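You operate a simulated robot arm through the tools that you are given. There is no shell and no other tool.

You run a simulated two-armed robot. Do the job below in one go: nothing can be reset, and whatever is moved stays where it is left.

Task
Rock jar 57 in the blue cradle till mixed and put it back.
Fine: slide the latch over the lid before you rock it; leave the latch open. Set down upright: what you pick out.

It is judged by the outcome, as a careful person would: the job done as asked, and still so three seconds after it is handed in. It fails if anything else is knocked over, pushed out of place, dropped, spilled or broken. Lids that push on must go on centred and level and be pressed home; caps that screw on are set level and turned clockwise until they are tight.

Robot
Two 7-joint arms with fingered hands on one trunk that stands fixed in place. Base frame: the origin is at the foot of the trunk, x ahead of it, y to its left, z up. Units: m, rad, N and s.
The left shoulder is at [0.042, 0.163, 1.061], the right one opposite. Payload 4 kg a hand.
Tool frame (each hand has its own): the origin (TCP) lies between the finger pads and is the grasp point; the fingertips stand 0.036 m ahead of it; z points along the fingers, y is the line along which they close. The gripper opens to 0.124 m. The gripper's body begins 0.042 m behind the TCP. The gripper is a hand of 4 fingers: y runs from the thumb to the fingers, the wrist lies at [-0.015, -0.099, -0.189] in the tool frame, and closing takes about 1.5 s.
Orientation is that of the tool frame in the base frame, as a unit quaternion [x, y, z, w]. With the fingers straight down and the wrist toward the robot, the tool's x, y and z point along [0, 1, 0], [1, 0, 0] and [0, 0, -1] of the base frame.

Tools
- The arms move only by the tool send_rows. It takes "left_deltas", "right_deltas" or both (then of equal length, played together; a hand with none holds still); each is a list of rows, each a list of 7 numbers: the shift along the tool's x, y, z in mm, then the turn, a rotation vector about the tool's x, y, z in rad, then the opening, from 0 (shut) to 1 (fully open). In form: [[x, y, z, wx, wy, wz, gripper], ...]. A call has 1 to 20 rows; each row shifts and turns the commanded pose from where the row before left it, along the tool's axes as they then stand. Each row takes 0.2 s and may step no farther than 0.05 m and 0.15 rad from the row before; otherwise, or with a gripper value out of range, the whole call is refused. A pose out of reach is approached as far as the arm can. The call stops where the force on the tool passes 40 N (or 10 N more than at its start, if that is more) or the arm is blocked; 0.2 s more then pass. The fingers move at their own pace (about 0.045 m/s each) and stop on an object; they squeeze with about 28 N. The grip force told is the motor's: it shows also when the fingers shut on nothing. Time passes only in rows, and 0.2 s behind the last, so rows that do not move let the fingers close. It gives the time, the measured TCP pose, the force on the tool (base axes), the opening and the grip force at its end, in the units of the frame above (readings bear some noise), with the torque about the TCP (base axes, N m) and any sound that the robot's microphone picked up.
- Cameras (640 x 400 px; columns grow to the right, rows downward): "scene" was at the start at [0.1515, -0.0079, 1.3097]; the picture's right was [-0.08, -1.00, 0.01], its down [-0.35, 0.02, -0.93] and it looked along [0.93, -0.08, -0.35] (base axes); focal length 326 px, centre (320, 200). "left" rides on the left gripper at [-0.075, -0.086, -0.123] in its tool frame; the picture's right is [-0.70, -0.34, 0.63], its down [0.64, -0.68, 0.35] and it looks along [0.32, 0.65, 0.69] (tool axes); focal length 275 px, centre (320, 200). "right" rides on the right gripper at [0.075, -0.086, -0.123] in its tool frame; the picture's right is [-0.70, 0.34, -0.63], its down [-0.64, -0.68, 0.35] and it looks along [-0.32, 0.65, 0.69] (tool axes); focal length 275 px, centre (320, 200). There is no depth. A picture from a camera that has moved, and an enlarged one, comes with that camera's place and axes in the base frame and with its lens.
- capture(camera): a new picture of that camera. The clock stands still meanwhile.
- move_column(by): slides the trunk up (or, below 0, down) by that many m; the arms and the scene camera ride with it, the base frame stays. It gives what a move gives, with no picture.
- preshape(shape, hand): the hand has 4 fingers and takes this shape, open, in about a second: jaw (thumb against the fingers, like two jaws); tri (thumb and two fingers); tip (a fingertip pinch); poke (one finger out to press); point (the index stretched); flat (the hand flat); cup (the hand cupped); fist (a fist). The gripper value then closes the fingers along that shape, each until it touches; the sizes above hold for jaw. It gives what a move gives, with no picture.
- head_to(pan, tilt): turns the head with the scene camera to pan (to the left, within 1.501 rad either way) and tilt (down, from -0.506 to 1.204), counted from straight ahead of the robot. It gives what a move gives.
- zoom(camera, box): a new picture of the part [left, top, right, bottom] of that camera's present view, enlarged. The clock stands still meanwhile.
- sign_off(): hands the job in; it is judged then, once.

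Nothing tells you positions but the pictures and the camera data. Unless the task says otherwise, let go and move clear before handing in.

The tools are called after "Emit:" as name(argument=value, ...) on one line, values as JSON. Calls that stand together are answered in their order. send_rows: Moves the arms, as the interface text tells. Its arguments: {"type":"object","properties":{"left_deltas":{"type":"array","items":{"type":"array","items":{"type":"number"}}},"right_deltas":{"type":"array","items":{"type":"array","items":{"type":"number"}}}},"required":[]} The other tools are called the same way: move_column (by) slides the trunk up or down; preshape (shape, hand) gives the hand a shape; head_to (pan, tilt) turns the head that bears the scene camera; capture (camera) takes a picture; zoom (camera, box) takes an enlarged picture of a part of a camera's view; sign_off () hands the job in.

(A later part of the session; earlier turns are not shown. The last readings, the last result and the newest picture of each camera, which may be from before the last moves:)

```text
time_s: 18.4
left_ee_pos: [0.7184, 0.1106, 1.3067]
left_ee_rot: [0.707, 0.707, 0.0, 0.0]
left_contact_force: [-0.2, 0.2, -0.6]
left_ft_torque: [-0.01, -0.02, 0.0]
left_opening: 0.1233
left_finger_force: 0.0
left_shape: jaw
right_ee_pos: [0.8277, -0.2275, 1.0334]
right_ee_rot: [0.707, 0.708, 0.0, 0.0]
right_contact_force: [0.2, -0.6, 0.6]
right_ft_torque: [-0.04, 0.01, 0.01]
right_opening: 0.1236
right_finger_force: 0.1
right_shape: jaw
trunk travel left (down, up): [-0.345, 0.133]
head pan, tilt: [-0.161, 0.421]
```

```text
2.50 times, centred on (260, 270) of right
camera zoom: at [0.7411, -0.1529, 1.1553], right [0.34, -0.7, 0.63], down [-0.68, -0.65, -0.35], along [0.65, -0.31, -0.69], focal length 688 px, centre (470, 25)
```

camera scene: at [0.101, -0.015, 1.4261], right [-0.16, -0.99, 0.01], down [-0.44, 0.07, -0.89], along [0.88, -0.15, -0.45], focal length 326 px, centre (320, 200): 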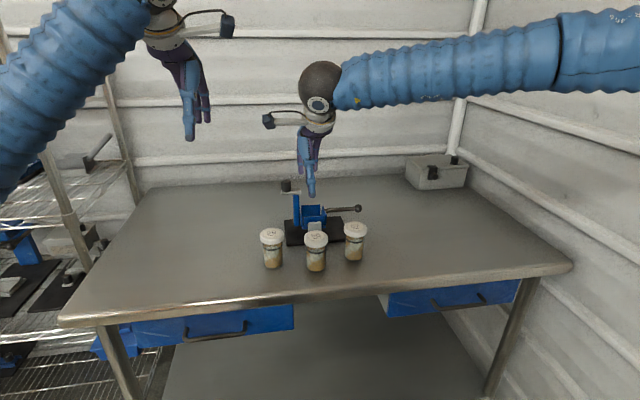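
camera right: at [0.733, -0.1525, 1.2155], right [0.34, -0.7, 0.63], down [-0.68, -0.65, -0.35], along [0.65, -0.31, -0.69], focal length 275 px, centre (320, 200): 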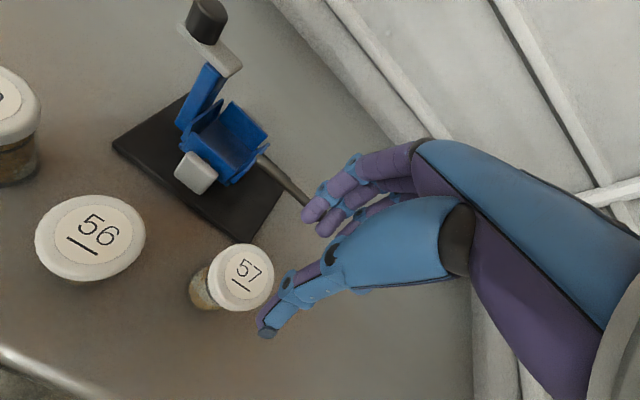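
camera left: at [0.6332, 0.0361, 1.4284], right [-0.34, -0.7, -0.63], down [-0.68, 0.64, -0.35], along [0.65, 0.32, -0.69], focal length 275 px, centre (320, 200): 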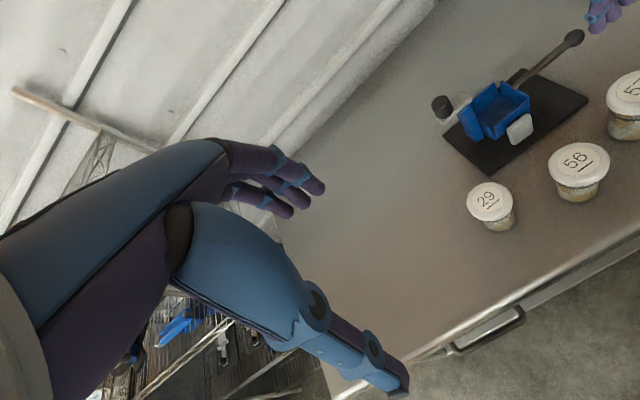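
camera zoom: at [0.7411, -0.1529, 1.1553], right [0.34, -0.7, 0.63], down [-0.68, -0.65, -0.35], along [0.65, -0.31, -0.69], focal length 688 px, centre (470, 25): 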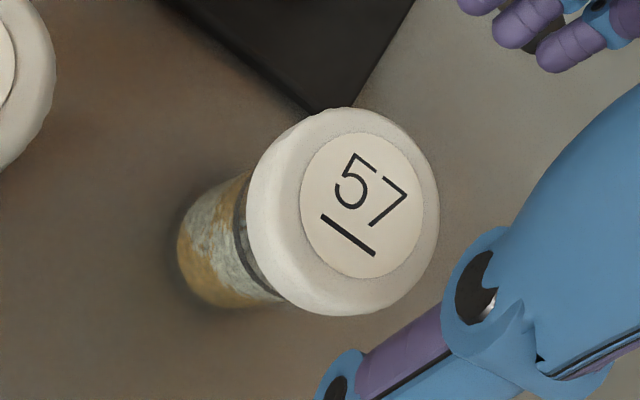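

The lid now sits exactly under the grasp point. I'll descend and close in small, limited steps.

Emit:
send_rows(right_deltas=[[0, 0, 20, 0, 0, 0, 1], [0, 0, 20, 0, 0, 0, 1], [0, 0, 15, 0, 0, 0, 1], [0, 0, 8, 0, 0, 0, 1], [0, 0, 0, 0, 0, 0, 0.8], [0, 0, 0, 0, 0, 0, 0.7], [0, 0, 0, 0, 0, 0, 0.62], [0, 0, 0, 0, 0, 0, 0.58], [0, 0, 0, 0, 0, 0, 0.55], [0, 0, 0, 0, 0, 0, 0.53], [0, 0, 0, 0, 0, 0, 0.51], [0, 0, 0, 0, 0, 0, 0.5], [0, 0, 0, 0, 0, 0, 0.49], [0, 0, 0, 0, 0, 0, 0.48]])

Emit:
capture(camera="right")

Emit:
zoom(camera="scene", box=[300, 150, 420, 280])

Emit:
zoom(camera="left", box=[540, 0, 640, 160])

```text
time_s: 21.4
left_ee_pos: [0.7181, 0.1107, 1.3076]
left_ee_rot: [0.707, 0.707, 0.001, 0.0]
left_contact_force: [-0.5, 0.5, 0.6]
left_ft_torque: [0.02, -0.01, -0.03]
left_opening: 0.1235
left_finger_force: 0.0
left_shape: jaw
right_ee_pos: [0.8293, -0.2268, 0.9691]
right_ee_rot: [0.707, 0.708, 0.0, -0.001]
right_contact_force: [0.4, 0.3, 1.5]
right_ft_torque: [0.02, -0.23, 0.02]
right_opening: 0.0687
right_finger_force: 0.0
right_shape: jaw
trunk travel left (down, up): [-0.345, 0.133]
head pan, tilt: [-0.161, 0.421]
```

```text
taken
camera right: at [0.7423, -0.1518, 1.0928], right [0.34, -0.7, 0.63], down [-0.68, -0.65, -0.35], along [0.65, -0.31, -0.69], focal length 275 px, centre (320, 200)
```

right: 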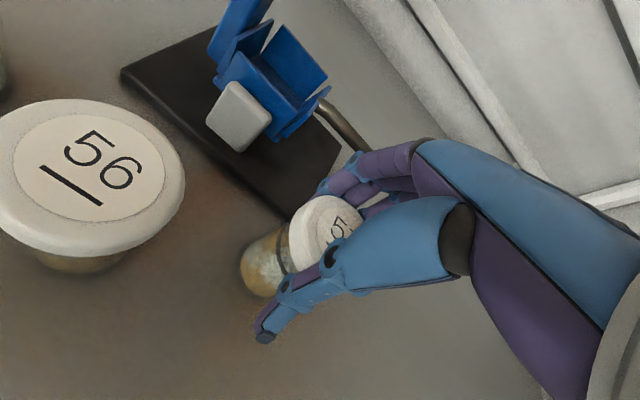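

```text
3.08 times, centred on (360, 215) of scene
camera zoom: at [0.0984, -0.0147, 1.4266], right [-0.16, -0.99, 0.01], down [-0.44, 0.07, -0.89], along [0.88, -0.15, -0.45], focal length 1004 px, centre (197, 154)
```

zoom: 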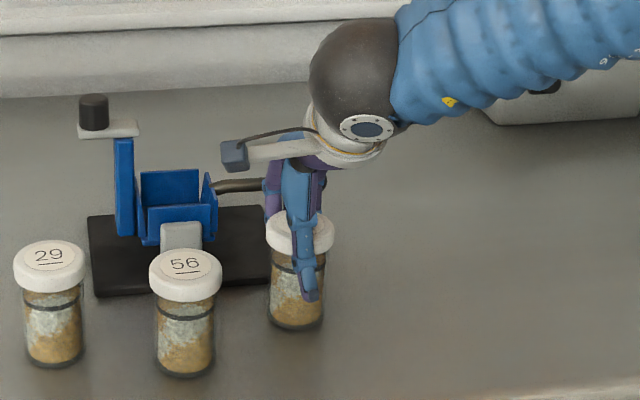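

```text
2.50 times, centred on (590, 80) of left
camera zoom: at [0.6329, 0.0359, 1.4286], right [-0.34, -0.7, -0.63], down [-0.68, 0.64, -0.35], along [0.65, 0.32, -0.69], focal length 688 px, centre (-355, 500)
```

zoom: 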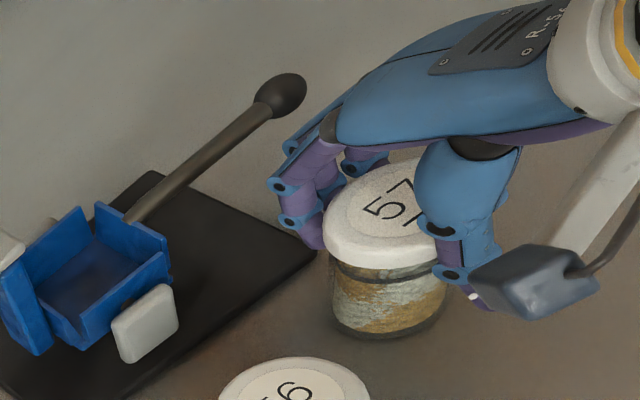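

The thumb slants, so it catches the lid's upper rim and pushes the jar forward again. I'll ease open so the jar settles, raise the hand, and set the left arm up to see the grasp from the side.

Emit:
send_rows(right_deltas=[[0, 0, 0, 0, 0, 0, 0.56], [0, 0, 0, 0, 0, 0, 0.58], [0, 0, 0, 0, 0, 0, 0.6], [0, 0, 0, 0, 0, 0, 0.62], [0, 0, 0, 0, 0, 0, 0.64], [0, 0, 0, 0, 0, 0, 0.66], [0, 0, 0, 0, 0, 0, 0.68], [0, 0, 0, 0, 0, 0, 0.71], [0, 0, 0, 0, 0, 0, 0.75], [0, 0, 0, 0, 0, 0, 0.8], [0, 0, 0, 0, 0, 0, 0.9], [0, 0, 0, 0, 0, 0, 1], [0, 0, 0, 0, 0, 0, 1], [0, 0, -25, 0, 0, 0, 1], [0, 0, -38, 0, 0, 0, 1], [0, 0, 0, 0, 0, 0, 1]])

Emit:
zoom(camera="right", box=[180, 190, 340, 350])

Emit:
capture(camera="scene")

```text
time_s: 24.8
left_ee_pos: [0.7198, 0.1094, 1.3046]
left_ee_rot: [0.707, 0.707, 0.0, 0.0]
left_contact_force: [0.1, -0.7, -0.1]
left_ft_torque: [0.0, 0.01, 0.0]
left_opening: 0.1237
left_finger_force: 0.1
left_shape: jaw
right_ee_pos: [0.8309, -0.2282, 1.0329]
right_ee_rot: [0.707, 0.707, 0.0, -0.001]
right_contact_force: [-0.1, -0.2, 0.1]
right_ft_torque: [0.01, -0.03, 0.03]
right_opening: 0.1237
right_finger_force: 0.0
right_shape: jaw
trunk travel left (down, up): [-0.345, 0.133]
head pan, tilt: [-0.161, 0.421]
```

```text
2.50 times, centred on (260, 270) of right
camera zoom: at [0.7428, -0.153, 1.1559], right [0.34, -0.7, 0.63], down [-0.68, -0.65, -0.35], along [0.65, -0.31, -0.69], focal length 688 px, centre (470, 25)
```

zoom: 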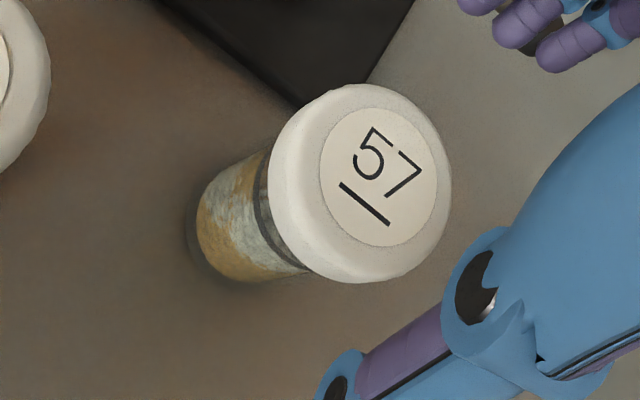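

```text
taken
camera scene: at [0.0995, -0.0151, 1.4264], right [-0.16, -0.99, 0.01], down [-0.44, 0.07, -0.89], along [0.88, -0.15, -0.45], focal length 326 px, centre (320, 200)
```

scene: 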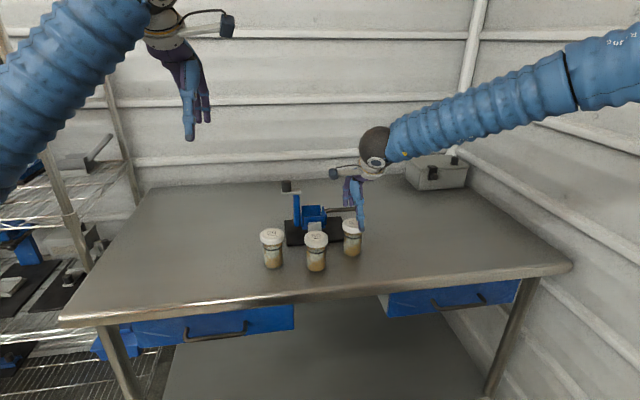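

Jar 57 stands upright at about (0.841, -0.229), 2 cm forward of its start; I'll restore that spot at the end. Now I turn the left hand so its camera looks sideways at the workspace.

Emit:
send_rows(left_deltas=[[0, 0, 0, 0, 0, 0.14, 1], [0, 0, 0, 0, 0, 0.14, 1], [0, 0, 0, 0, 0, 0.14, 1], [0, 0, 0, 0, 0, 0.14, 1], [0, 0, 0, 0, 0, 0.14, 1], [0, 0, 0, 0, 0, 0.14, 1], [0, 0, 0, 0, 0, 0.14, 1], [0, 0, 0, 0, 0, 0.14, 1], [0, 0, 0, 0, 0, 0.14, 1], [0, 0, 0, 0, 0, 0.14, 1], [0, 0, 0, 0, 0, 0.14, 1], [0, 0, 0, 0, 0, 0.136, 1], [0, 0, 0, -0.145, 0, 0, 1], [0, 0, 0, -0.145, 0, 0, 1], [0, 0, 0, -0.146, 0, 0, 1], [0, 0, 0, 0, 0, 0, 1]])

Emit:
capture(camera="left")

```text
time_s: 28.2
left_ee_pos: [0.7174, 0.1112, 1.3062]
left_ee_rot: [0.975, -0.051, -0.011, 0.217]
left_contact_force: [0.7, 0.2, -0.1]
left_ft_torque: [0.0, -0.01, -0.02]
left_opening: 0.1239
left_finger_force: 0.1
left_shape: jaw
right_ee_pos: [0.8297, -0.2283, 1.0335]
right_ee_rot: [0.707, 0.708, 0.001, -0.001]
right_contact_force: [0.2, 0.0, -0.3]
right_ft_torque: [0.0, -0.01, -0.01]
right_opening: 0.1238
right_finger_force: 0.0
right_shape: jaw
trunk travel left (down, up): [-0.345, 0.133]
head pan, tilt: [-0.161, 0.421]
```

```text
taken
camera left: at [0.6568, 0.2474, 1.3814], right [-0.69, 0.11, -0.72], down [0.69, 0.4, -0.6], along [0.22, -0.91, -0.35], focal length 275 px, centre (320, 200)
```

left: 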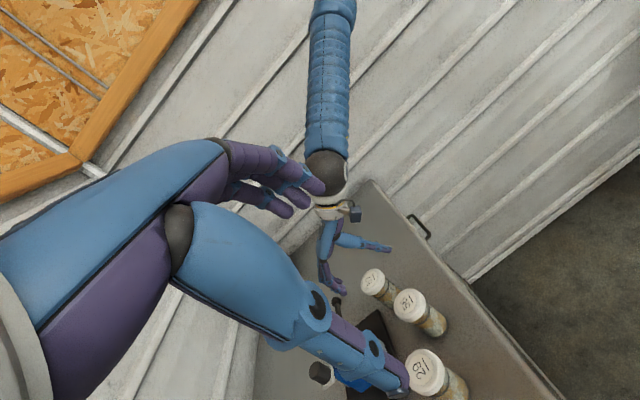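

The side view works, but the left hand's own thumb blocks part of it. I'll fold the left hand into a fist and shift it closer for a better view.

Emit:
preshape(hand="left", shape="fist")

Emit:
send_rows(left_deltas=[[12, -17, 25, 0, 0, 0, 1], [12, -17, 25, 0, 0, 0, 1], [12, -17, 25, 0, 0, 0, 1], [12, -17, 25, 0, 0, 0, 1], [0, 0, 0, 0, 0, 0, 1]])

Emit:
capture(camera="left")

```text
time_s: 29.1
left_ee_pos: [0.7176, 0.1112, 1.3061]
left_ee_rot: [0.975, -0.051, -0.012, 0.216]
left_contact_force: [-0.6, -0.4, 0.2]
left_ft_torque: [0.0, -0.01, 0.01]
left_opening: 0.0
left_finger_force: 0.1
left_shape: fist
right_ee_pos: [0.8286, -0.2279, 1.0335]
right_ee_rot: [0.707, 0.707, 0.0, 0.0]
right_contact_force: [-1.3, -0.2, 0.0]
right_ft_torque: [0.0, -0.02, -0.02]
right_opening: 0.1237
right_finger_force: 0.1
right_shape: jaw
trunk travel left (down, up): [-0.345, 0.133]
head pan, tilt: [-0.161, 0.421]
```

```text
time_s: 30.3
left_ee_pos: [0.7668, 0.1281, 1.186]
left_ee_rot: [0.975, -0.051, -0.012, 0.215]
left_contact_force: [-0.1, 0.5, -0.3]
left_ft_torque: [-0.03, 0.0, -0.01]
left_opening: 0.0001
left_finger_force: 0.1
left_shape: fist
right_ee_pos: [0.8296, -0.2279, 1.0334]
right_ee_rot: [0.707, 0.707, 0.0, 0.0]
right_contact_force: [-0.2, 0.2, 0.2]
right_ft_torque: [-0.01, -0.04, 0.02]
right_opening: 0.1235
right_finger_force: 0.1
right_shape: jaw
trunk travel left (down, up): [-0.345, 0.133]
head pan, tilt: [-0.161, 0.421]
```

```text
taken
camera left: at [0.7063, 0.2641, 1.2598], right [-0.69, 0.11, -0.72], down [0.69, 0.4, -0.6], along [0.22, -0.91, -0.35], focal length 275 px, centre (320, 200)
```

left: 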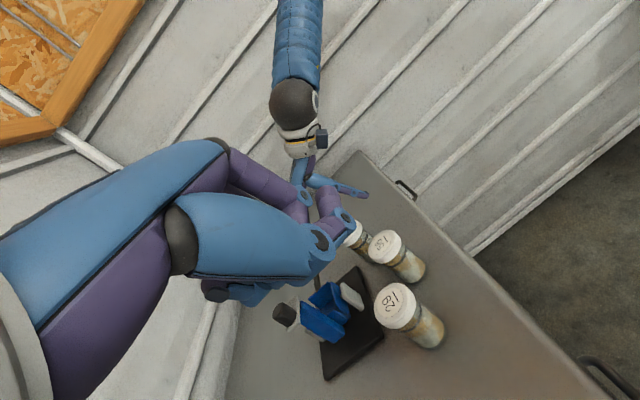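

The right hand is partly hidden behind the fist. I'll re-aim the left camera a bit so the right hand and jar fall clear to the right of it.

Emit:
send_rows(left_deltas=[[0, 0, 0, 0, 0.055, -0.118, 1], [0, 0, 0, 0, 0.055, -0.118, 1], [0, 0, 0, -0.13, 0, 0, 1], [0, 0, 0, -0.13, 0, 0, 1], [0, 0, 0, 0, 0, 0, 1]])

Emit:
capture(camera="left")

```text
time_s: 31.5
left_ee_pos: [0.7684, 0.1265, 1.1877]
left_ee_rot: [0.937, 0.074, 0.027, 0.341]
left_contact_force: [-0.7, -0.8, 0.0]
left_ft_torque: [0.04, 0.02, 0.01]
left_opening: 0.0003
left_finger_force: 0.1
left_shape: fist
right_ee_pos: [0.8292, -0.2274, 1.0332]
right_ee_rot: [0.707, 0.708, 0.001, 0.0]
right_contact_force: [0.1, -1.1, 0.2]
right_ft_torque: [0.01, 0.01, 0.04]
right_opening: 0.1238
right_finger_force: 0.1
right_shape: jaw
trunk travel left (down, up): [-0.345, 0.133]
head pan, tilt: [-0.161, 0.421]
```

```text
taken
camera left: at [0.6715, 0.2572, 1.2252], right [-0.66, -0.26, -0.7], down [0.59, 0.4, -0.7], along [0.46, -0.88, -0.11], focal length 275 px, centre (320, 200)
```

left: 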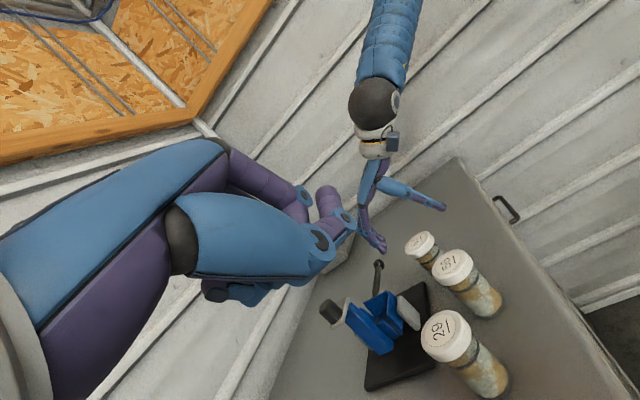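

Now the side view shows the right hand, jar 57 and the cradle together (image is rolled about 45°). I'll enlarge it to study the finger geometry when open.

Emit:
zoom(camera="left", box=[330, 120, 490, 280])

Emit:
send_rows(right_deltas=[[0, 0, -20, 0, 0, 0, 0.5], [0, 0, -10, 0, 0, 0, 0.5], [0, 0, 0, 0, 0, 0, 0.5], [0, 0, 0, 0, 0, 0, 0.5], [0, 0, 0, 0, 0, 0, 0.5], [0, 0, 0, 0, 0, 0, 0.5], [0, 0, 0, 0, 0, 0, 0.5]])

Emit:
zoom(camera="left", box=[330, 120, 490, 280])

```text
2.50 times, centred on (410, 200) of left
camera zoom: at [0.6715, 0.2572, 1.2252], right [-0.66, -0.26, -0.7], down [0.59, 0.4, -0.7], along [0.46, -0.88, -0.11], focal length 688 px, centre (95, 200)
```

zoom: 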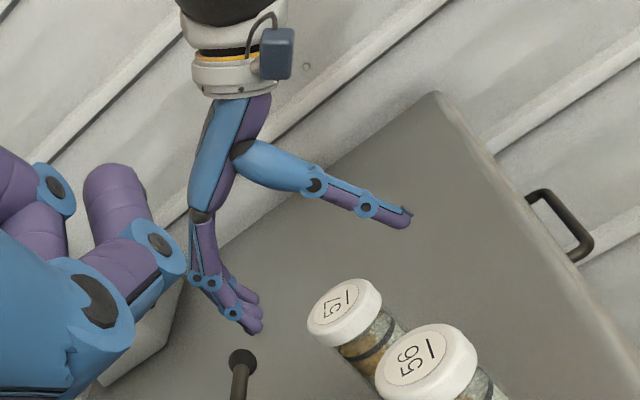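

```text
time_s: 33.1
left_ee_pos: [0.7689, 0.1264, 1.1862]
left_ee_rot: [0.937, 0.074, 0.027, 0.341]
left_contact_force: [0.1, 0.7, -0.9]
left_ft_torque: [0.01, 0.05, -0.02]
left_opening: 0.0
left_finger_force: 0.1
left_shape: fist
right_ee_pos: [0.8292, -0.2273, 1.0622]
right_ee_rot: [0.707, 0.707, -0.001, -0.001]
right_contact_force: [0.8, 0.9, 0.1]
right_ft_torque: [0.02, -0.02, -0.03]
right_opening: 0.0622
right_finger_force: 0.2
right_shape: jaw
trunk travel left (down, up): [-0.345, 0.133]
head pan, tilt: [-0.161, 0.421]
```

```text
2.50 times, centred on (410, 200) of left
camera zoom: at [0.6717, 0.2571, 1.2252], right [-0.67, -0.25, -0.7], down [0.59, 0.4, -0.7], along [0.46, -0.88, -0.11], focal length 688 px, centre (95, 200)
```

zoom: 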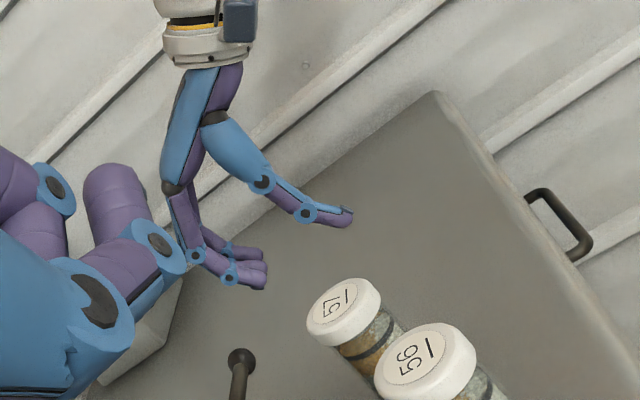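

The side view explains it: when half closed, the jaw fingers hook under while the thumb leans outward, so the pinch axis is tilted. I'll try the "tri" and "tip" shapes in free air to find a better grip for the lid.

Emit:
preshape(hand="right", shape="tri")

Emit:
zoom(camera="left", box=[330, 120, 490, 280])

Emit:
send_rows(right_deltas=[[0, 0, 0, 0, 0, 0, 0.5], [0, 0, 0, 0, 0, 0, 0.5], [0, 0, 0, 0, 0, 0, 0.5], [0, 0, 0, 0, 0, 0, 0.5], [0, 0, 0, 0, 0, 0, 0.5], [0, 0, 0, 0, 0, 0, 0.5]])

Emit:
zoom(camera="left", box=[330, 120, 490, 280])

Emit:
capture(camera="right")

```text
time_s: 34.0
left_ee_pos: [0.7686, 0.1255, 1.1875]
left_ee_rot: [0.937, 0.074, 0.027, 0.341]
left_contact_force: [-0.7, -0.7, -0.5]
left_ft_torque: [0.0, 0.0, 0.03]
left_opening: 0.0
left_finger_force: 0.1
left_shape: fist
right_ee_pos: [0.8303, -0.2278, 1.0623]
right_ee_rot: [0.706, 0.708, 0.0, -0.001]
right_contact_force: [0.3, -0.8, -0.6]
right_ft_torque: [-0.01, 0.01, -0.01]
right_opening: 0.1237
right_finger_force: 0.1
right_shape: tri
trunk travel left (down, up): [-0.345, 0.133]
head pan, tilt: [-0.161, 0.421]
```

```text
2.50 times, centred on (410, 200) of left
camera zoom: at [0.6716, 0.2571, 1.2252], right [-0.67, -0.25, -0.7], down [0.59, 0.4, -0.7], along [0.46, -0.88, -0.11], focal length 688 px, centre (95, 200)
```

zoom: 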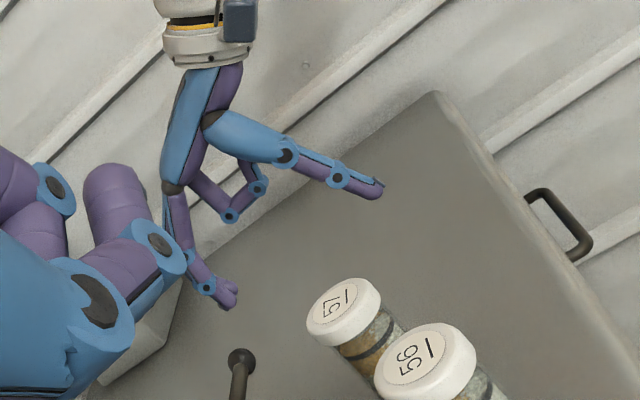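

```text
time_s: 35.4
left_ee_pos: [0.7686, 0.1255, 1.1856]
left_ee_rot: [0.937, 0.074, 0.027, 0.34]
left_contact_force: [0.1, -0.4, 0.1]
left_ft_torque: [0.01, 0.02, 0.01]
left_opening: 0.0
left_finger_force: 0.0
left_shape: fist
right_ee_pos: [0.8297, -0.227, 1.0625]
right_ee_rot: [0.707, 0.707, 0.0, 0.0]
right_contact_force: [0.4, 0.3, -1.2]
right_ft_torque: [0.03, -0.01, -0.01]
right_opening: 0.0625
right_finger_force: 0.1
right_shape: tri
trunk travel left (down, up): [-0.345, 0.133]
head pan, tilt: [-0.161, 0.421]
```

```text
2.50 times, centred on (410, 200) of left
camera zoom: at [0.6716, 0.2571, 1.2252], right [-0.67, -0.25, -0.7], down [0.59, 0.4, -0.7], along [0.46, -0.88, -0.11], focal length 688 px, centre (95, 200)
```

zoom: 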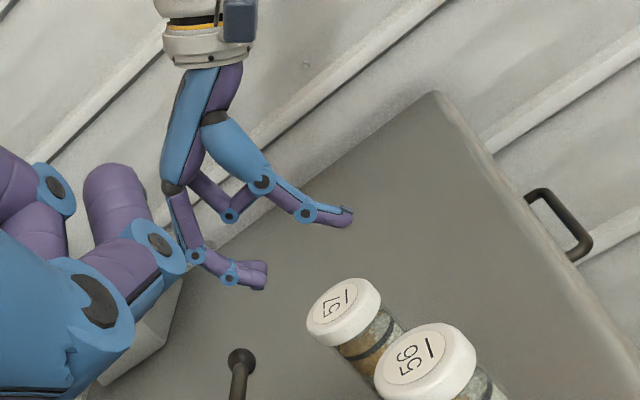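

```text
taken
camera right: at [0.7424, -0.1523, 1.1858], right [0.34, -0.7, 0.63], down [-0.68, -0.65, -0.35], along [0.65, -0.31, -0.69], focal length 275 px, centre (320, 200)
```

right: 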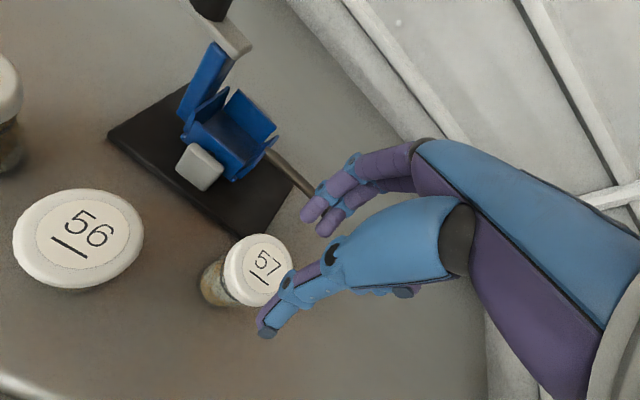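

"Tri" folds one finger away but otherwise closes the same. I'll check the "tip" pinch shape too.

Emit:
preshape(hand="right", shape="tip")

Emit:
zoom(camera="left", box=[330, 120, 490, 280])

Emit:
send_rows(right_deltas=[[0, 0, 0, 0, 0, 0, 0.5], [0, 0, 0, 0, 0, 0, 0.5], [0, 0, 0, 0, 0, 0, 0.5], [0, 0, 0, 0, 0, 0, 0.5], [0, 0, 0, 0, 0, 0, 0.5], [0, 0, 0, 0, 0, 0, 0.5]])

Emit:
zoom(camera="left", box=[330, 120, 490, 280])

Emit:
capture(camera="right")

```text
time_s: 36.3
left_ee_pos: [0.7676, 0.1259, 1.1861]
left_ee_rot: [0.937, 0.074, 0.027, 0.34]
left_contact_force: [-0.2, 0.0, 0.0]
left_ft_torque: [-0.03, -0.03, 0.01]
left_opening: 0.0
left_finger_force: 0.0
left_shape: fist
right_ee_pos: [0.8302, -0.2268, 1.063]
right_ee_rot: [0.706, 0.708, 0.0, 0.0]
right_contact_force: [-0.1, 0.1, 0.6]
right_ft_torque: [0.01, -0.01, -0.02]
right_opening: 0.1237
right_finger_force: 0.0
right_shape: tip
trunk travel left (down, up): [-0.345, 0.133]
head pan, tilt: [-0.161, 0.421]
```

```text
2.50 times, centred on (410, 200) of left
camera zoom: at [0.6716, 0.2571, 1.2252], right [-0.67, -0.25, -0.7], down [0.59, 0.4, -0.7], along [0.46, -0.88, -0.11], focal length 688 px, centre (95, 200)
```

zoom: 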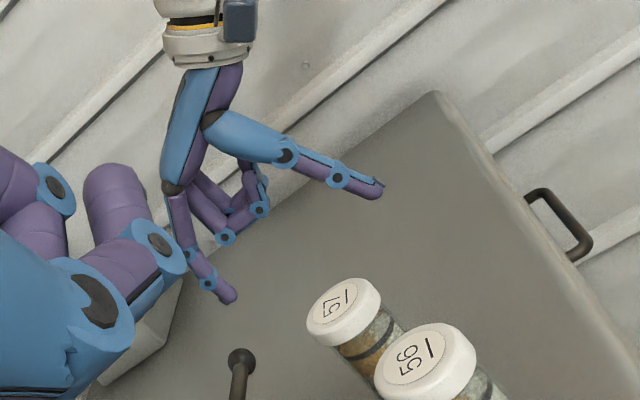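

```text
time_s: 37.7
left_ee_pos: [0.7682, 0.1266, 1.1868]
left_ee_rot: [0.937, 0.074, 0.027, 0.34]
left_contact_force: [0.0, -0.4, 0.6]
left_ft_torque: [0.0, 0.0, 0.0]
left_opening: 0.0
left_finger_force: 0.1
left_shape: fist
right_ee_pos: [0.8285, -0.2272, 1.0623]
right_ee_rot: [0.707, 0.708, 0.0, 0.0]
right_contact_force: [-0.4, 0.0, -0.5]
right_ft_torque: [-0.02, 0.02, 0.04]
right_opening: 0.0631
right_finger_force: 0.1
right_shape: tip
trunk travel left (down, up): [-0.345, 0.133]
head pan, tilt: [-0.161, 0.421]
```

```text
2.50 times, centred on (410, 200) of left
camera zoom: at [0.6716, 0.2571, 1.2252], right [-0.67, -0.25, -0.7], down [0.59, 0.4, -0.7], along [0.46, -0.88, -0.11], focal length 688 px, centre (95, 200)
```

zoom: 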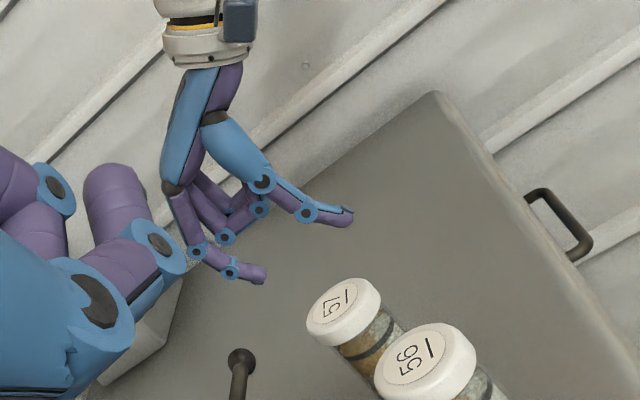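

```text
taken
camera right: at [0.7424, -0.1523, 1.1858], right [0.34, -0.7, 0.63], down [-0.68, -0.65, -0.35], along [0.65, -0.31, -0.69], focal length 275 px, centre (320, 200)
```

right: 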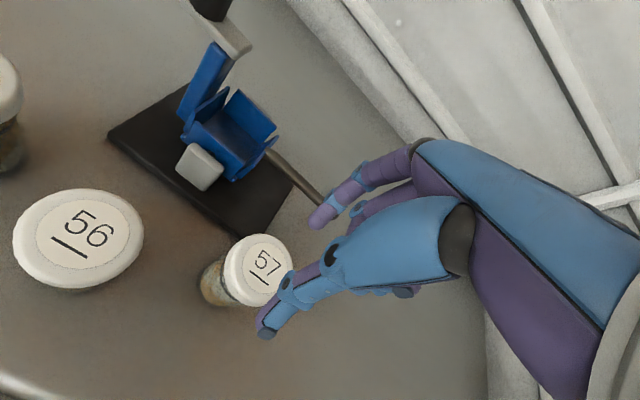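

All shapes close along the same tilted line, so pitching the hand forward about 17° should make the thumb's inner face vertical and the pinch level. I'll go back to jaw, pitch the hand in free air, and check from the side at a 0.09 m opening.

Emit:
preshape(hand="right", shape="jaw")

Emit:
send_rows(right_deltas=[[0, 0, 0, -0.1, 0, 0, 1], [0, 0, 0, -0.1, 0, 0, 0.85], [0, 0, 0, -0.1, 0, 0, 0.73], [0, 0, 0, 0, 0, 0, 0.73], [0, 0, 0, 0, 0, 0, 0.73], [0, 0, 0, 0, 0, 0, 0.73]])

Emit:
zoom(camera="left", box=[350, 140, 470, 260])

Emit:
capture(camera="right")

```text
time_s: 38.6
left_ee_pos: [0.7667, 0.1257, 1.1872]
left_ee_rot: [0.937, 0.074, 0.027, 0.34]
left_contact_force: [0.0, -0.2, 0.4]
left_ft_torque: [0.01, 0.0, -0.02]
left_opening: 0.0
left_finger_force: 0.1
left_shape: fist
right_ee_pos: [0.8287, -0.2276, 1.0629]
right_ee_rot: [0.707, 0.708, -0.001, 0.0]
right_contact_force: [-0.9, 0.8, 0.2]
right_ft_torque: [0.0, -0.01, 0.02]
right_opening: 0.1239
right_finger_force: 0.0
right_shape: jaw
trunk travel left (down, up): [-0.345, 0.133]
head pan, tilt: [-0.161, 0.421]
```

```text
time_s: 40.0
left_ee_pos: [0.7677, 0.1251, 1.1874]
left_ee_rot: [0.937, 0.074, 0.027, 0.34]
left_contact_force: [0.3, -0.1, 0.3]
left_ft_torque: [-0.04, 0.02, -0.03]
left_opening: 0.0
left_finger_force: 0.0
left_shape: fist
right_ee_pos: [0.8292, -0.2261, 1.0625]
right_ee_rot: [0.699, 0.699, 0.105, 0.106]
right_contact_force: [0.4, -0.9, 0.1]
right_ft_torque: [-0.01, 0.01, -0.01]
right_opening: 0.0911
right_finger_force: 0.1
right_shape: jaw
trunk travel left (down, up): [-0.345, 0.133]
head pan, tilt: [-0.161, 0.421]
```

```text
3.33 times, centred on (410, 200) of left
camera zoom: at [0.6716, 0.2572, 1.2252], right [-0.67, -0.25, -0.7], down [0.59, 0.4, -0.7], along [0.46, -0.88, -0.11], focal length 918 px, centre (20, 200)
```

zoom: 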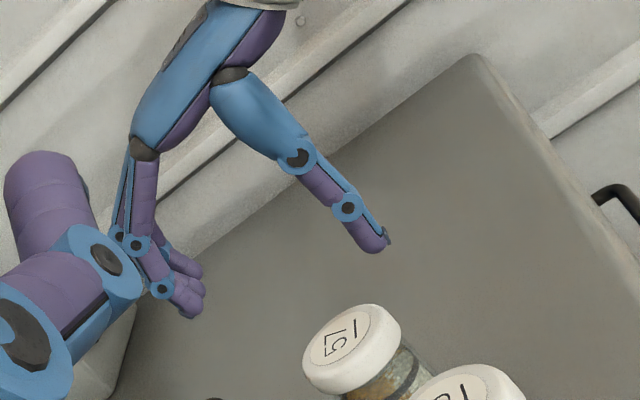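

```text
taken
camera right: at [0.7094, -0.1525, 1.1544], right [0.14, -0.7, 0.7], down [-0.55, -0.64, -0.53], along [0.82, -0.31, -0.47], focal length 275 px, centre (320, 200)
```

right: 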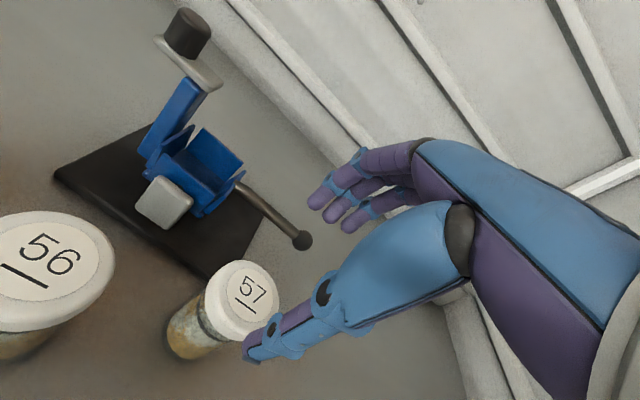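

With the 17° pitch the thumb and fingers stand parallel and vertical, a proper level jaw with its centre about 4 mm forward of the TCP. I'll open, move over jar 57 at (0.841, -0.229), and lower partway to check.

Emit:
send_rows(right_deltas=[[0, 0, 0, 0, 0, 0, 1], [-1.5, -2.8, 16, 0, 0, 0, 1], [0, -3, 30, 0, 0, 0, 1], [0, 0, 0, 0, 0, 0, 1], [0, 0, 0, 0, 0, 0, 1]])

Emit:
zoom(camera="left", box=[350, 140, 470, 260])

Emit:
capture(camera="right")

```text
time_s: 41.2
left_ee_pos: [0.7676, 0.1257, 1.1868]
left_ee_rot: [0.937, 0.074, 0.026, 0.34]
left_contact_force: [-0.7, 0.1, -0.6]
left_ft_torque: [-0.01, -0.01, -0.03]
left_opening: 0.0
left_finger_force: 0.0
left_shape: fist
right_ee_pos: [0.8377, -0.2287, 1.0161]
right_ee_rot: [0.699, 0.699, 0.105, 0.105]
right_contact_force: [0.4, -0.2, -0.6]
right_ft_torque: [0.05, 0.01, 0.0]
right_opening: 0.1236
right_finger_force: 0.0
right_shape: jaw
trunk travel left (down, up): [-0.345, 0.133]
head pan, tilt: [-0.161, 0.421]
```

```text
3.33 times, centred on (410, 200) of left
camera zoom: at [0.672, 0.2571, 1.225], right [-0.67, -0.25, -0.7], down [0.59, 0.4, -0.7], along [0.46, -0.88, -0.11], focal length 918 px, centre (20, 200)
```

zoom: 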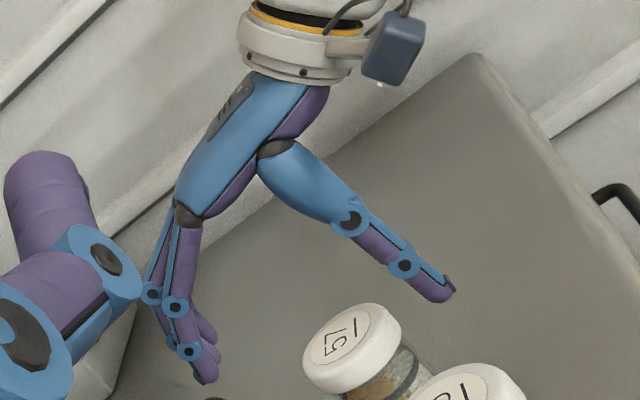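

```text
taken
camera right: at [0.7183, -0.1531, 1.1086], right [0.14, -0.7, 0.7], down [-0.55, -0.64, -0.53], along [0.82, -0.31, -0.47], focal length 275 px, centre (320, 200)
```

right: 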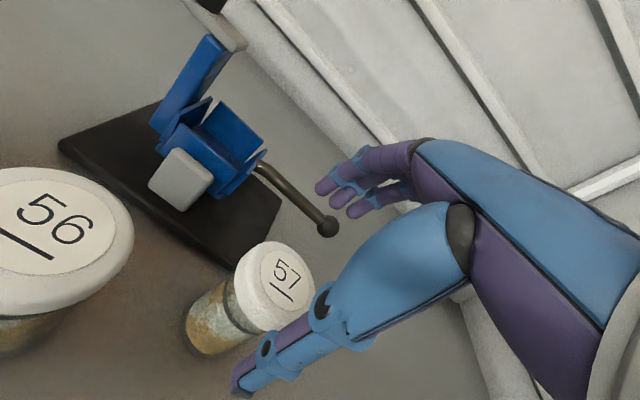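

Side and hand views agree: the jar centre is at about (0.842, -0.231), right at the closing centre. I'll descend to lid height and close in small steps, stopping to look.

Emit:
send_rows(right_deltas=[[-1.2, -3.5, 12, 0, 0, 0, 1], [-1.3, -4, 13, 0, 0, 0, 1], [0, -4, 12.3, 0, 0, 0, 1], [0, 0, 0, 0, 0, 0, 0.85], [0, 0, 0, 0, 0, 0, 0.75], [0, 0, 0, 0, 0, 0, 0.68], [0, 0, 0, 0, 0, 0, 0.64], [0, 0, 0, 0, 0, 0, 0.62], [0, 0, 0, 0, 0, 0, 0.62]])

Emit:
zoom(camera="left", box=[350, 140, 470, 260])

Emit:
capture(camera="right")

Emit:
zoom(camera="scene", box=[300, 150, 420, 280])

```text
time_s: 43.2
left_ee_pos: [0.7683, 0.1261, 1.1862]
left_ee_rot: [0.937, 0.074, 0.027, 0.34]
left_contact_force: [0.1, -0.1, 0.2]
left_ft_torque: [0.01, -0.03, 0.01]
left_opening: 0.0
left_finger_force: 0.0
left_shape: fist
right_ee_pos: [0.8372, -0.2316, 0.9785]
right_ee_rot: [0.699, 0.699, 0.104, 0.106]
right_contact_force: [-0.8, 0.5, -0.6]
right_ft_torque: [0.03, -0.02, -0.01]
right_opening: 0.0781
right_finger_force: 0.0
right_shape: jaw
trunk travel left (down, up): [-0.345, 0.133]
head pan, tilt: [-0.161, 0.421]
```

```text
3.33 times, centred on (410, 200) of left
camera zoom: at [0.6715, 0.2571, 1.2253], right [-0.67, -0.25, -0.7], down [0.59, 0.4, -0.7], along [0.46, -0.88, -0.11], focal length 918 px, centre (20, 200)
```

zoom: 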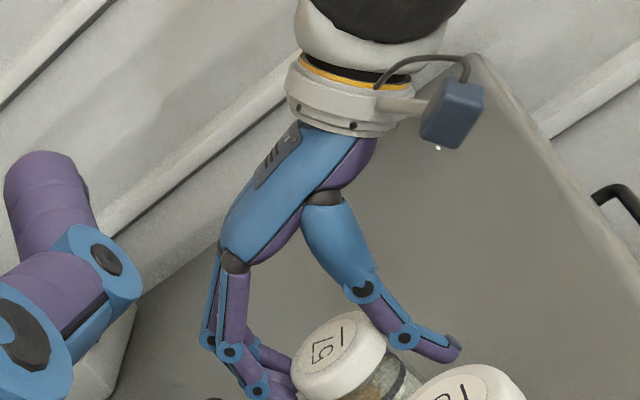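

```text
taken
camera right: at [0.718, -0.1561, 1.0701], right [0.14, -0.7, 0.7], down [-0.55, -0.64, -0.53], along [0.82, -0.31, -0.47], focal length 275 px, centre (320, 200)
```

right: 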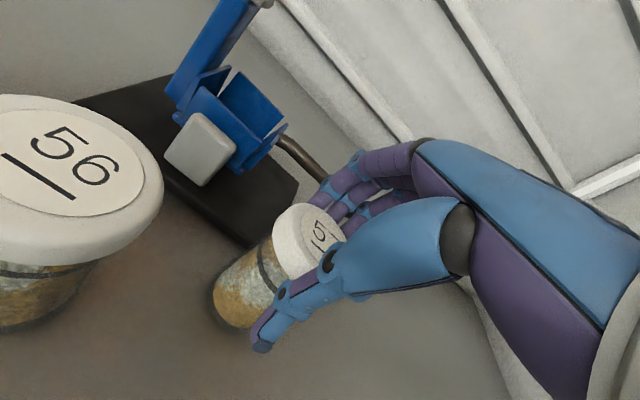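

```text
3.08 times, centred on (360, 215) of scene
camera zoom: at [0.0984, -0.0148, 1.4266], right [-0.16, -0.99, 0.01], down [-0.44, 0.07, -0.89], along [0.88, -0.15, -0.45], focal length 1004 px, centre (197, 154)
```

zoom: 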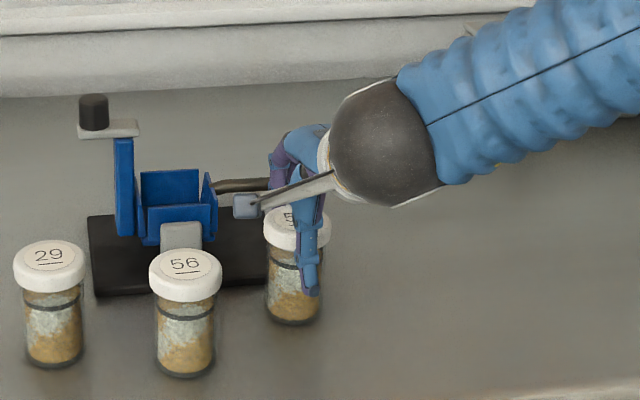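

Thumb and fingers are both almost on the lid now. I'll check the jar's tilt in the side view before squeezing.

Emit:
zoom(camera="left", box=[390, 190, 490, 290])

Emit:
zoom(camera="right", box=[200, 150, 400, 370])

```text
4.00 times, centred on (440, 240) of left
camera zoom: at [0.6715, 0.2571, 1.2253], right [-0.67, -0.25, -0.7], down [0.59, 0.4, -0.7], along [0.46, -0.88, -0.11], focal length 1101 px, centre (-160, 40)
```

zoom: 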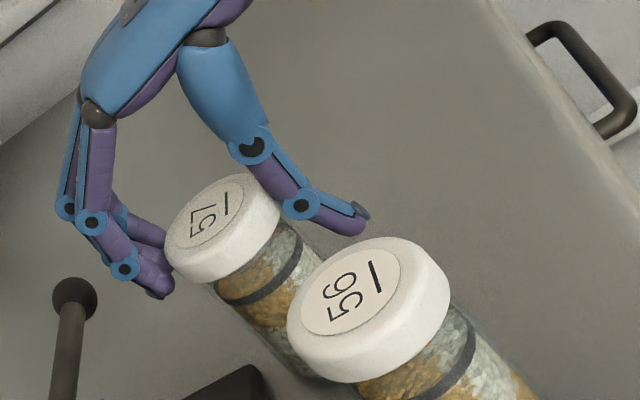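

```text
1.82 times, centred on (300, 260) of right
camera zoom: at [0.718, -0.1561, 1.0701], right [0.14, -0.7, 0.7], down [-0.55, -0.64, -0.53], along [0.82, -0.31, -0.47], focal length 500 px, centre (356, 91)
```

zoom: 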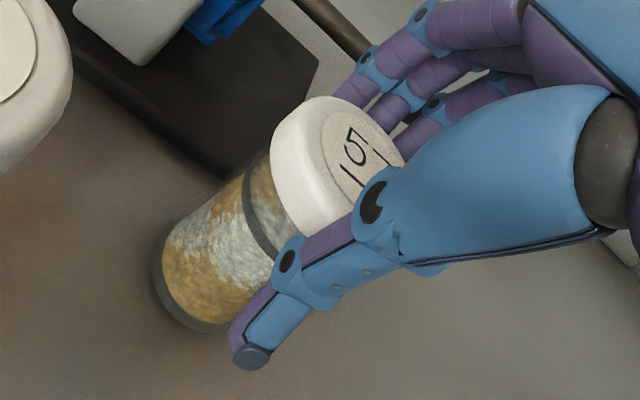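

The jar looks upright, with thumb and fingers level on the lid. I'll continue closing in small steps and watch the force.

Emit:
send_rows(right_deltas=[[0, 0, 0, 0, 0, 0, 0.6], [0, 0, 0, 0, 0, 0, 0.58], [0, 0, 0, 0, 0, 0, 0.56], [0, 0, 0, 0, 0, 0, 0.54], [0, 0, 0, 0, 0, 0, 0.52], [0, 0, 0, 0, 0, 0, 0.5], [0, 0, 0, 0, 0, 0, 0.5]])

Emit:
zoom(camera="left", box=[390, 190, 490, 290])

Emit:
zoom(camera="right", box=[200, 150, 400, 370])

```text
time_s: 44.8
left_ee_pos: [0.7672, 0.1257, 1.1864]
left_ee_rot: [0.937, 0.074, 0.026, 0.34]
left_contact_force: [0.3, -0.2, 0.0]
left_ft_torque: [-0.01, -0.05, -0.03]
left_opening: 0.0
left_finger_force: 0.1
left_shape: fist
right_ee_pos: [0.8385, -0.23, 0.9785]
right_ee_rot: [0.699, 0.7, 0.106, 0.105]
right_contact_force: [-0.6, -0.1, -1.6]
right_ft_torque: [0.0, 0.03, 0.02]
right_opening: 0.0796
right_finger_force: 28.4
right_shape: jaw
trunk travel left (down, up): [-0.345, 0.133]
head pan, tilt: [-0.161, 0.421]
```

```text
4.00 times, centred on (440, 240) of left
camera zoom: at [0.6717, 0.2571, 1.2252], right [-0.67, -0.25, -0.7], down [0.59, 0.4, -0.7], along [0.46, -0.88, -0.11], focal length 1101 px, centre (-160, 40)
```

zoom: 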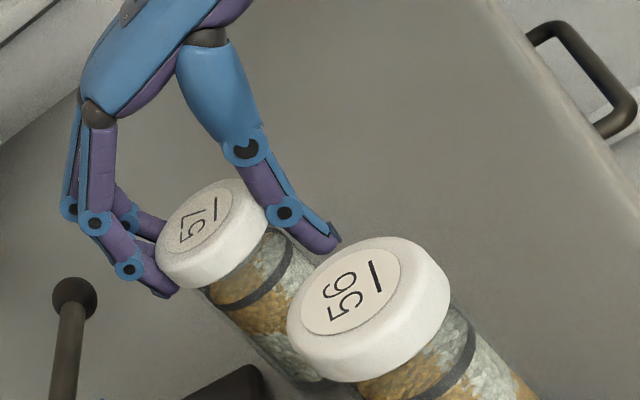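

```text
1.82 times, centred on (300, 260) of right
camera zoom: at [0.7182, -0.1562, 1.0699], right [0.14, -0.7, 0.7], down [-0.55, -0.64, -0.53], along [0.82, -0.31, -0.47], focal length 500 px, centre (356, 91)
```

zoom: 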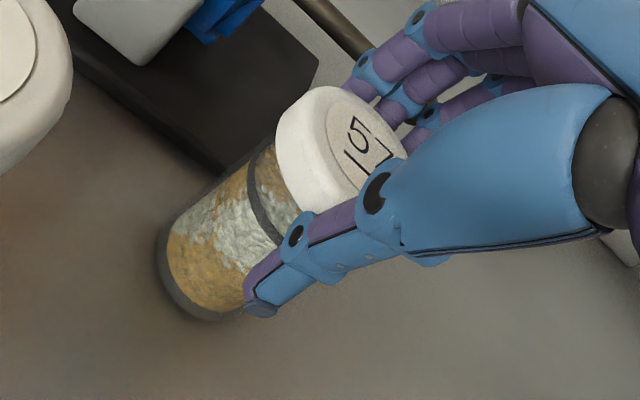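

The grip holds at 28 N with almost no net torque, and the jar looks near upright. I'll lift 3 cm and check that it hangs straight.

Emit:
send_rows(right_deltas=[[0, 1.5, -4.8, 0, 0, 0, 0.48], [0, 3, -9.6, 0, 0, 0, 0.48], [0, 4.5, -14.4, 0, 0, 0, 0.48], [0, 0, 0, 0, 0, 0, 0.48]])

Emit:
zoom(camera="left", box=[380, 160, 500, 300])

Emit:
zoom(camera="scene", box=[300, 150, 420, 280])

Emit:
zoom(camera="right", box=[200, 150, 400, 370])

```text
time_s: 45.8
left_ee_pos: [0.7677, 0.1256, 1.1864]
left_ee_rot: [0.937, 0.074, 0.026, 0.34]
left_contact_force: [-0.3, -0.2, -0.4]
left_ft_torque: [-0.04, 0.0, 0.0]
left_opening: 0.0002
left_finger_force: 0.0
left_shape: fist
right_ee_pos: [0.8372, -0.231, 1.0078]
right_ee_rot: [0.699, 0.699, 0.105, 0.105]
right_contact_force: [0.5, -0.8, -1.8]
right_ft_torque: [0.01, 0.06, -0.02]
right_opening: 0.0792
right_finger_force: 27.7
right_shape: jaw
trunk travel left (down, up): [-0.345, 0.133]
head pan, tilt: [-0.161, 0.421]
```

```text
2.86 times, centred on (440, 230) of left
camera zoom: at [0.6721, 0.257, 1.2249], right [-0.67, -0.25, -0.7], down [0.59, 0.4, -0.7], along [0.46, -0.88, -0.11], focal length 786 px, centre (-23, 114)
```

zoom: 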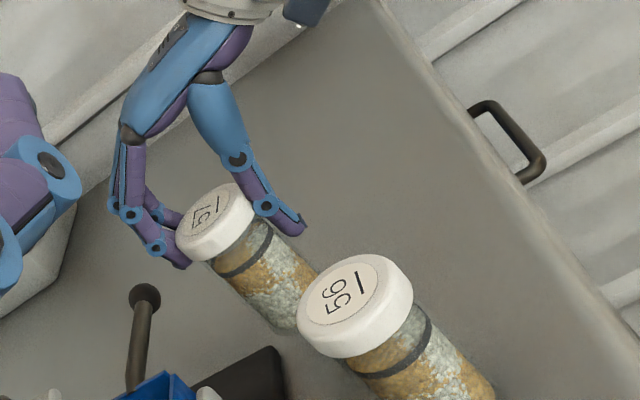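

```text
3.08 times, centred on (360, 215) of scene
camera zoom: at [0.0991, -0.0149, 1.4265], right [-0.16, -0.99, 0.01], down [-0.44, 0.07, -0.89], along [0.88, -0.15, -0.45], focal length 1004 px, centre (197, 154)
```

zoom: 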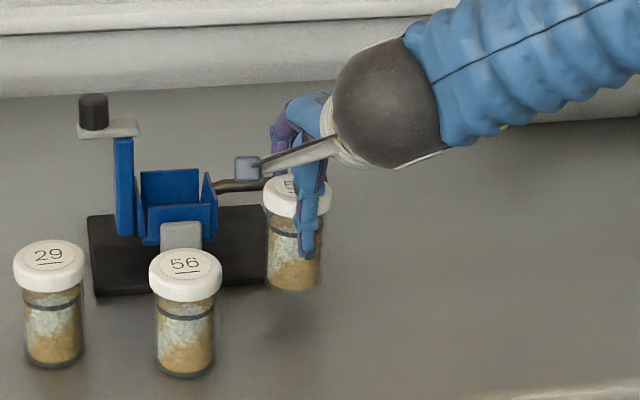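

```text
1.82 times, centred on (300, 260) of right
camera zoom: at [0.7175, -0.1563, 1.0992], right [0.14, -0.7, 0.7], down [-0.55, -0.64, -0.53], along [0.82, -0.31, -0.47], focal length 500 px, centre (356, 91)
```

zoom: 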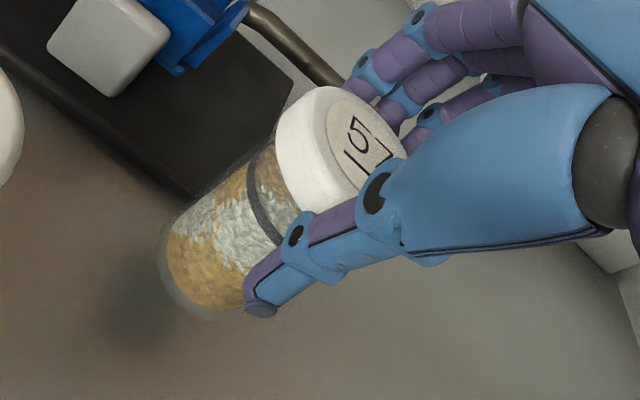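

The jar is lifted and hangs close to upright, at about 1.8 N. Before carrying it over, I'll measure the cradle box more precisely from both available cameras.

Emit:
zoom(camera="left", box=[310, 240, 470, 400])

Emit:
zoom(camera="scene", box=[275, 170, 375, 250])

Emit:
capture(camera="right")

```text
2.50 times, centred on (390, 320) of left
camera zoom: at [0.6721, 0.257, 1.2249], right [-0.67, -0.25, -0.7], down [0.59, 0.4, -0.7], along [0.46, -0.88, -0.11], focal length 688 px, centre (145, -100)
```

zoom: 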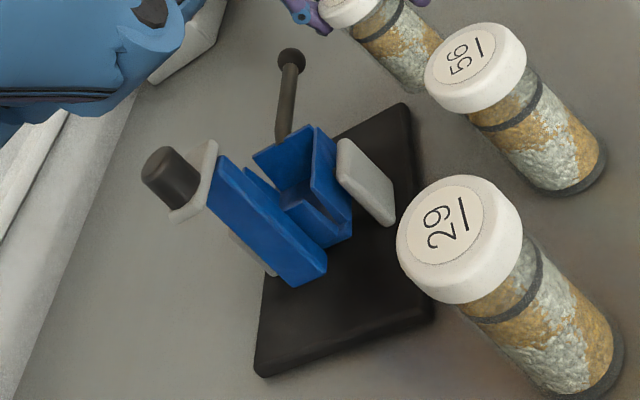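

```text
5.00 times, centred on (325, 210) of scene
camera zoom: at [0.0991, -0.0149, 1.4265], right [-0.16, -0.99, 0.01], down [-0.44, 0.07, -0.89], along [0.88, -0.15, -0.45], focal length 1632 px, centre (295, 150)
```

zoom: 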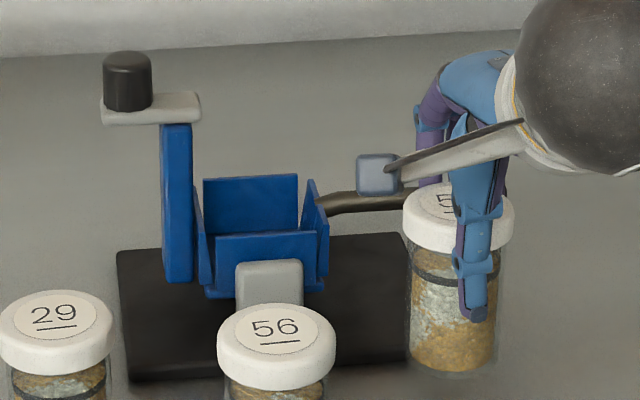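

```text
taken
camera right: at [0.7175, -0.1563, 1.0992], right [0.14, -0.7, 0.7], down [-0.55, -0.64, -0.53], along [0.82, -0.31, -0.47], focal length 275 px, centre (320, 200)
```

right: 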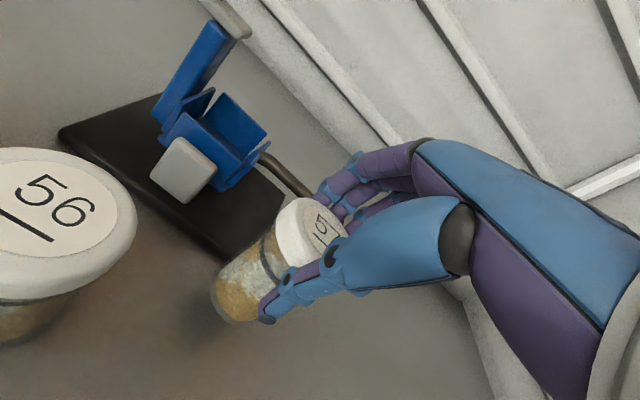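

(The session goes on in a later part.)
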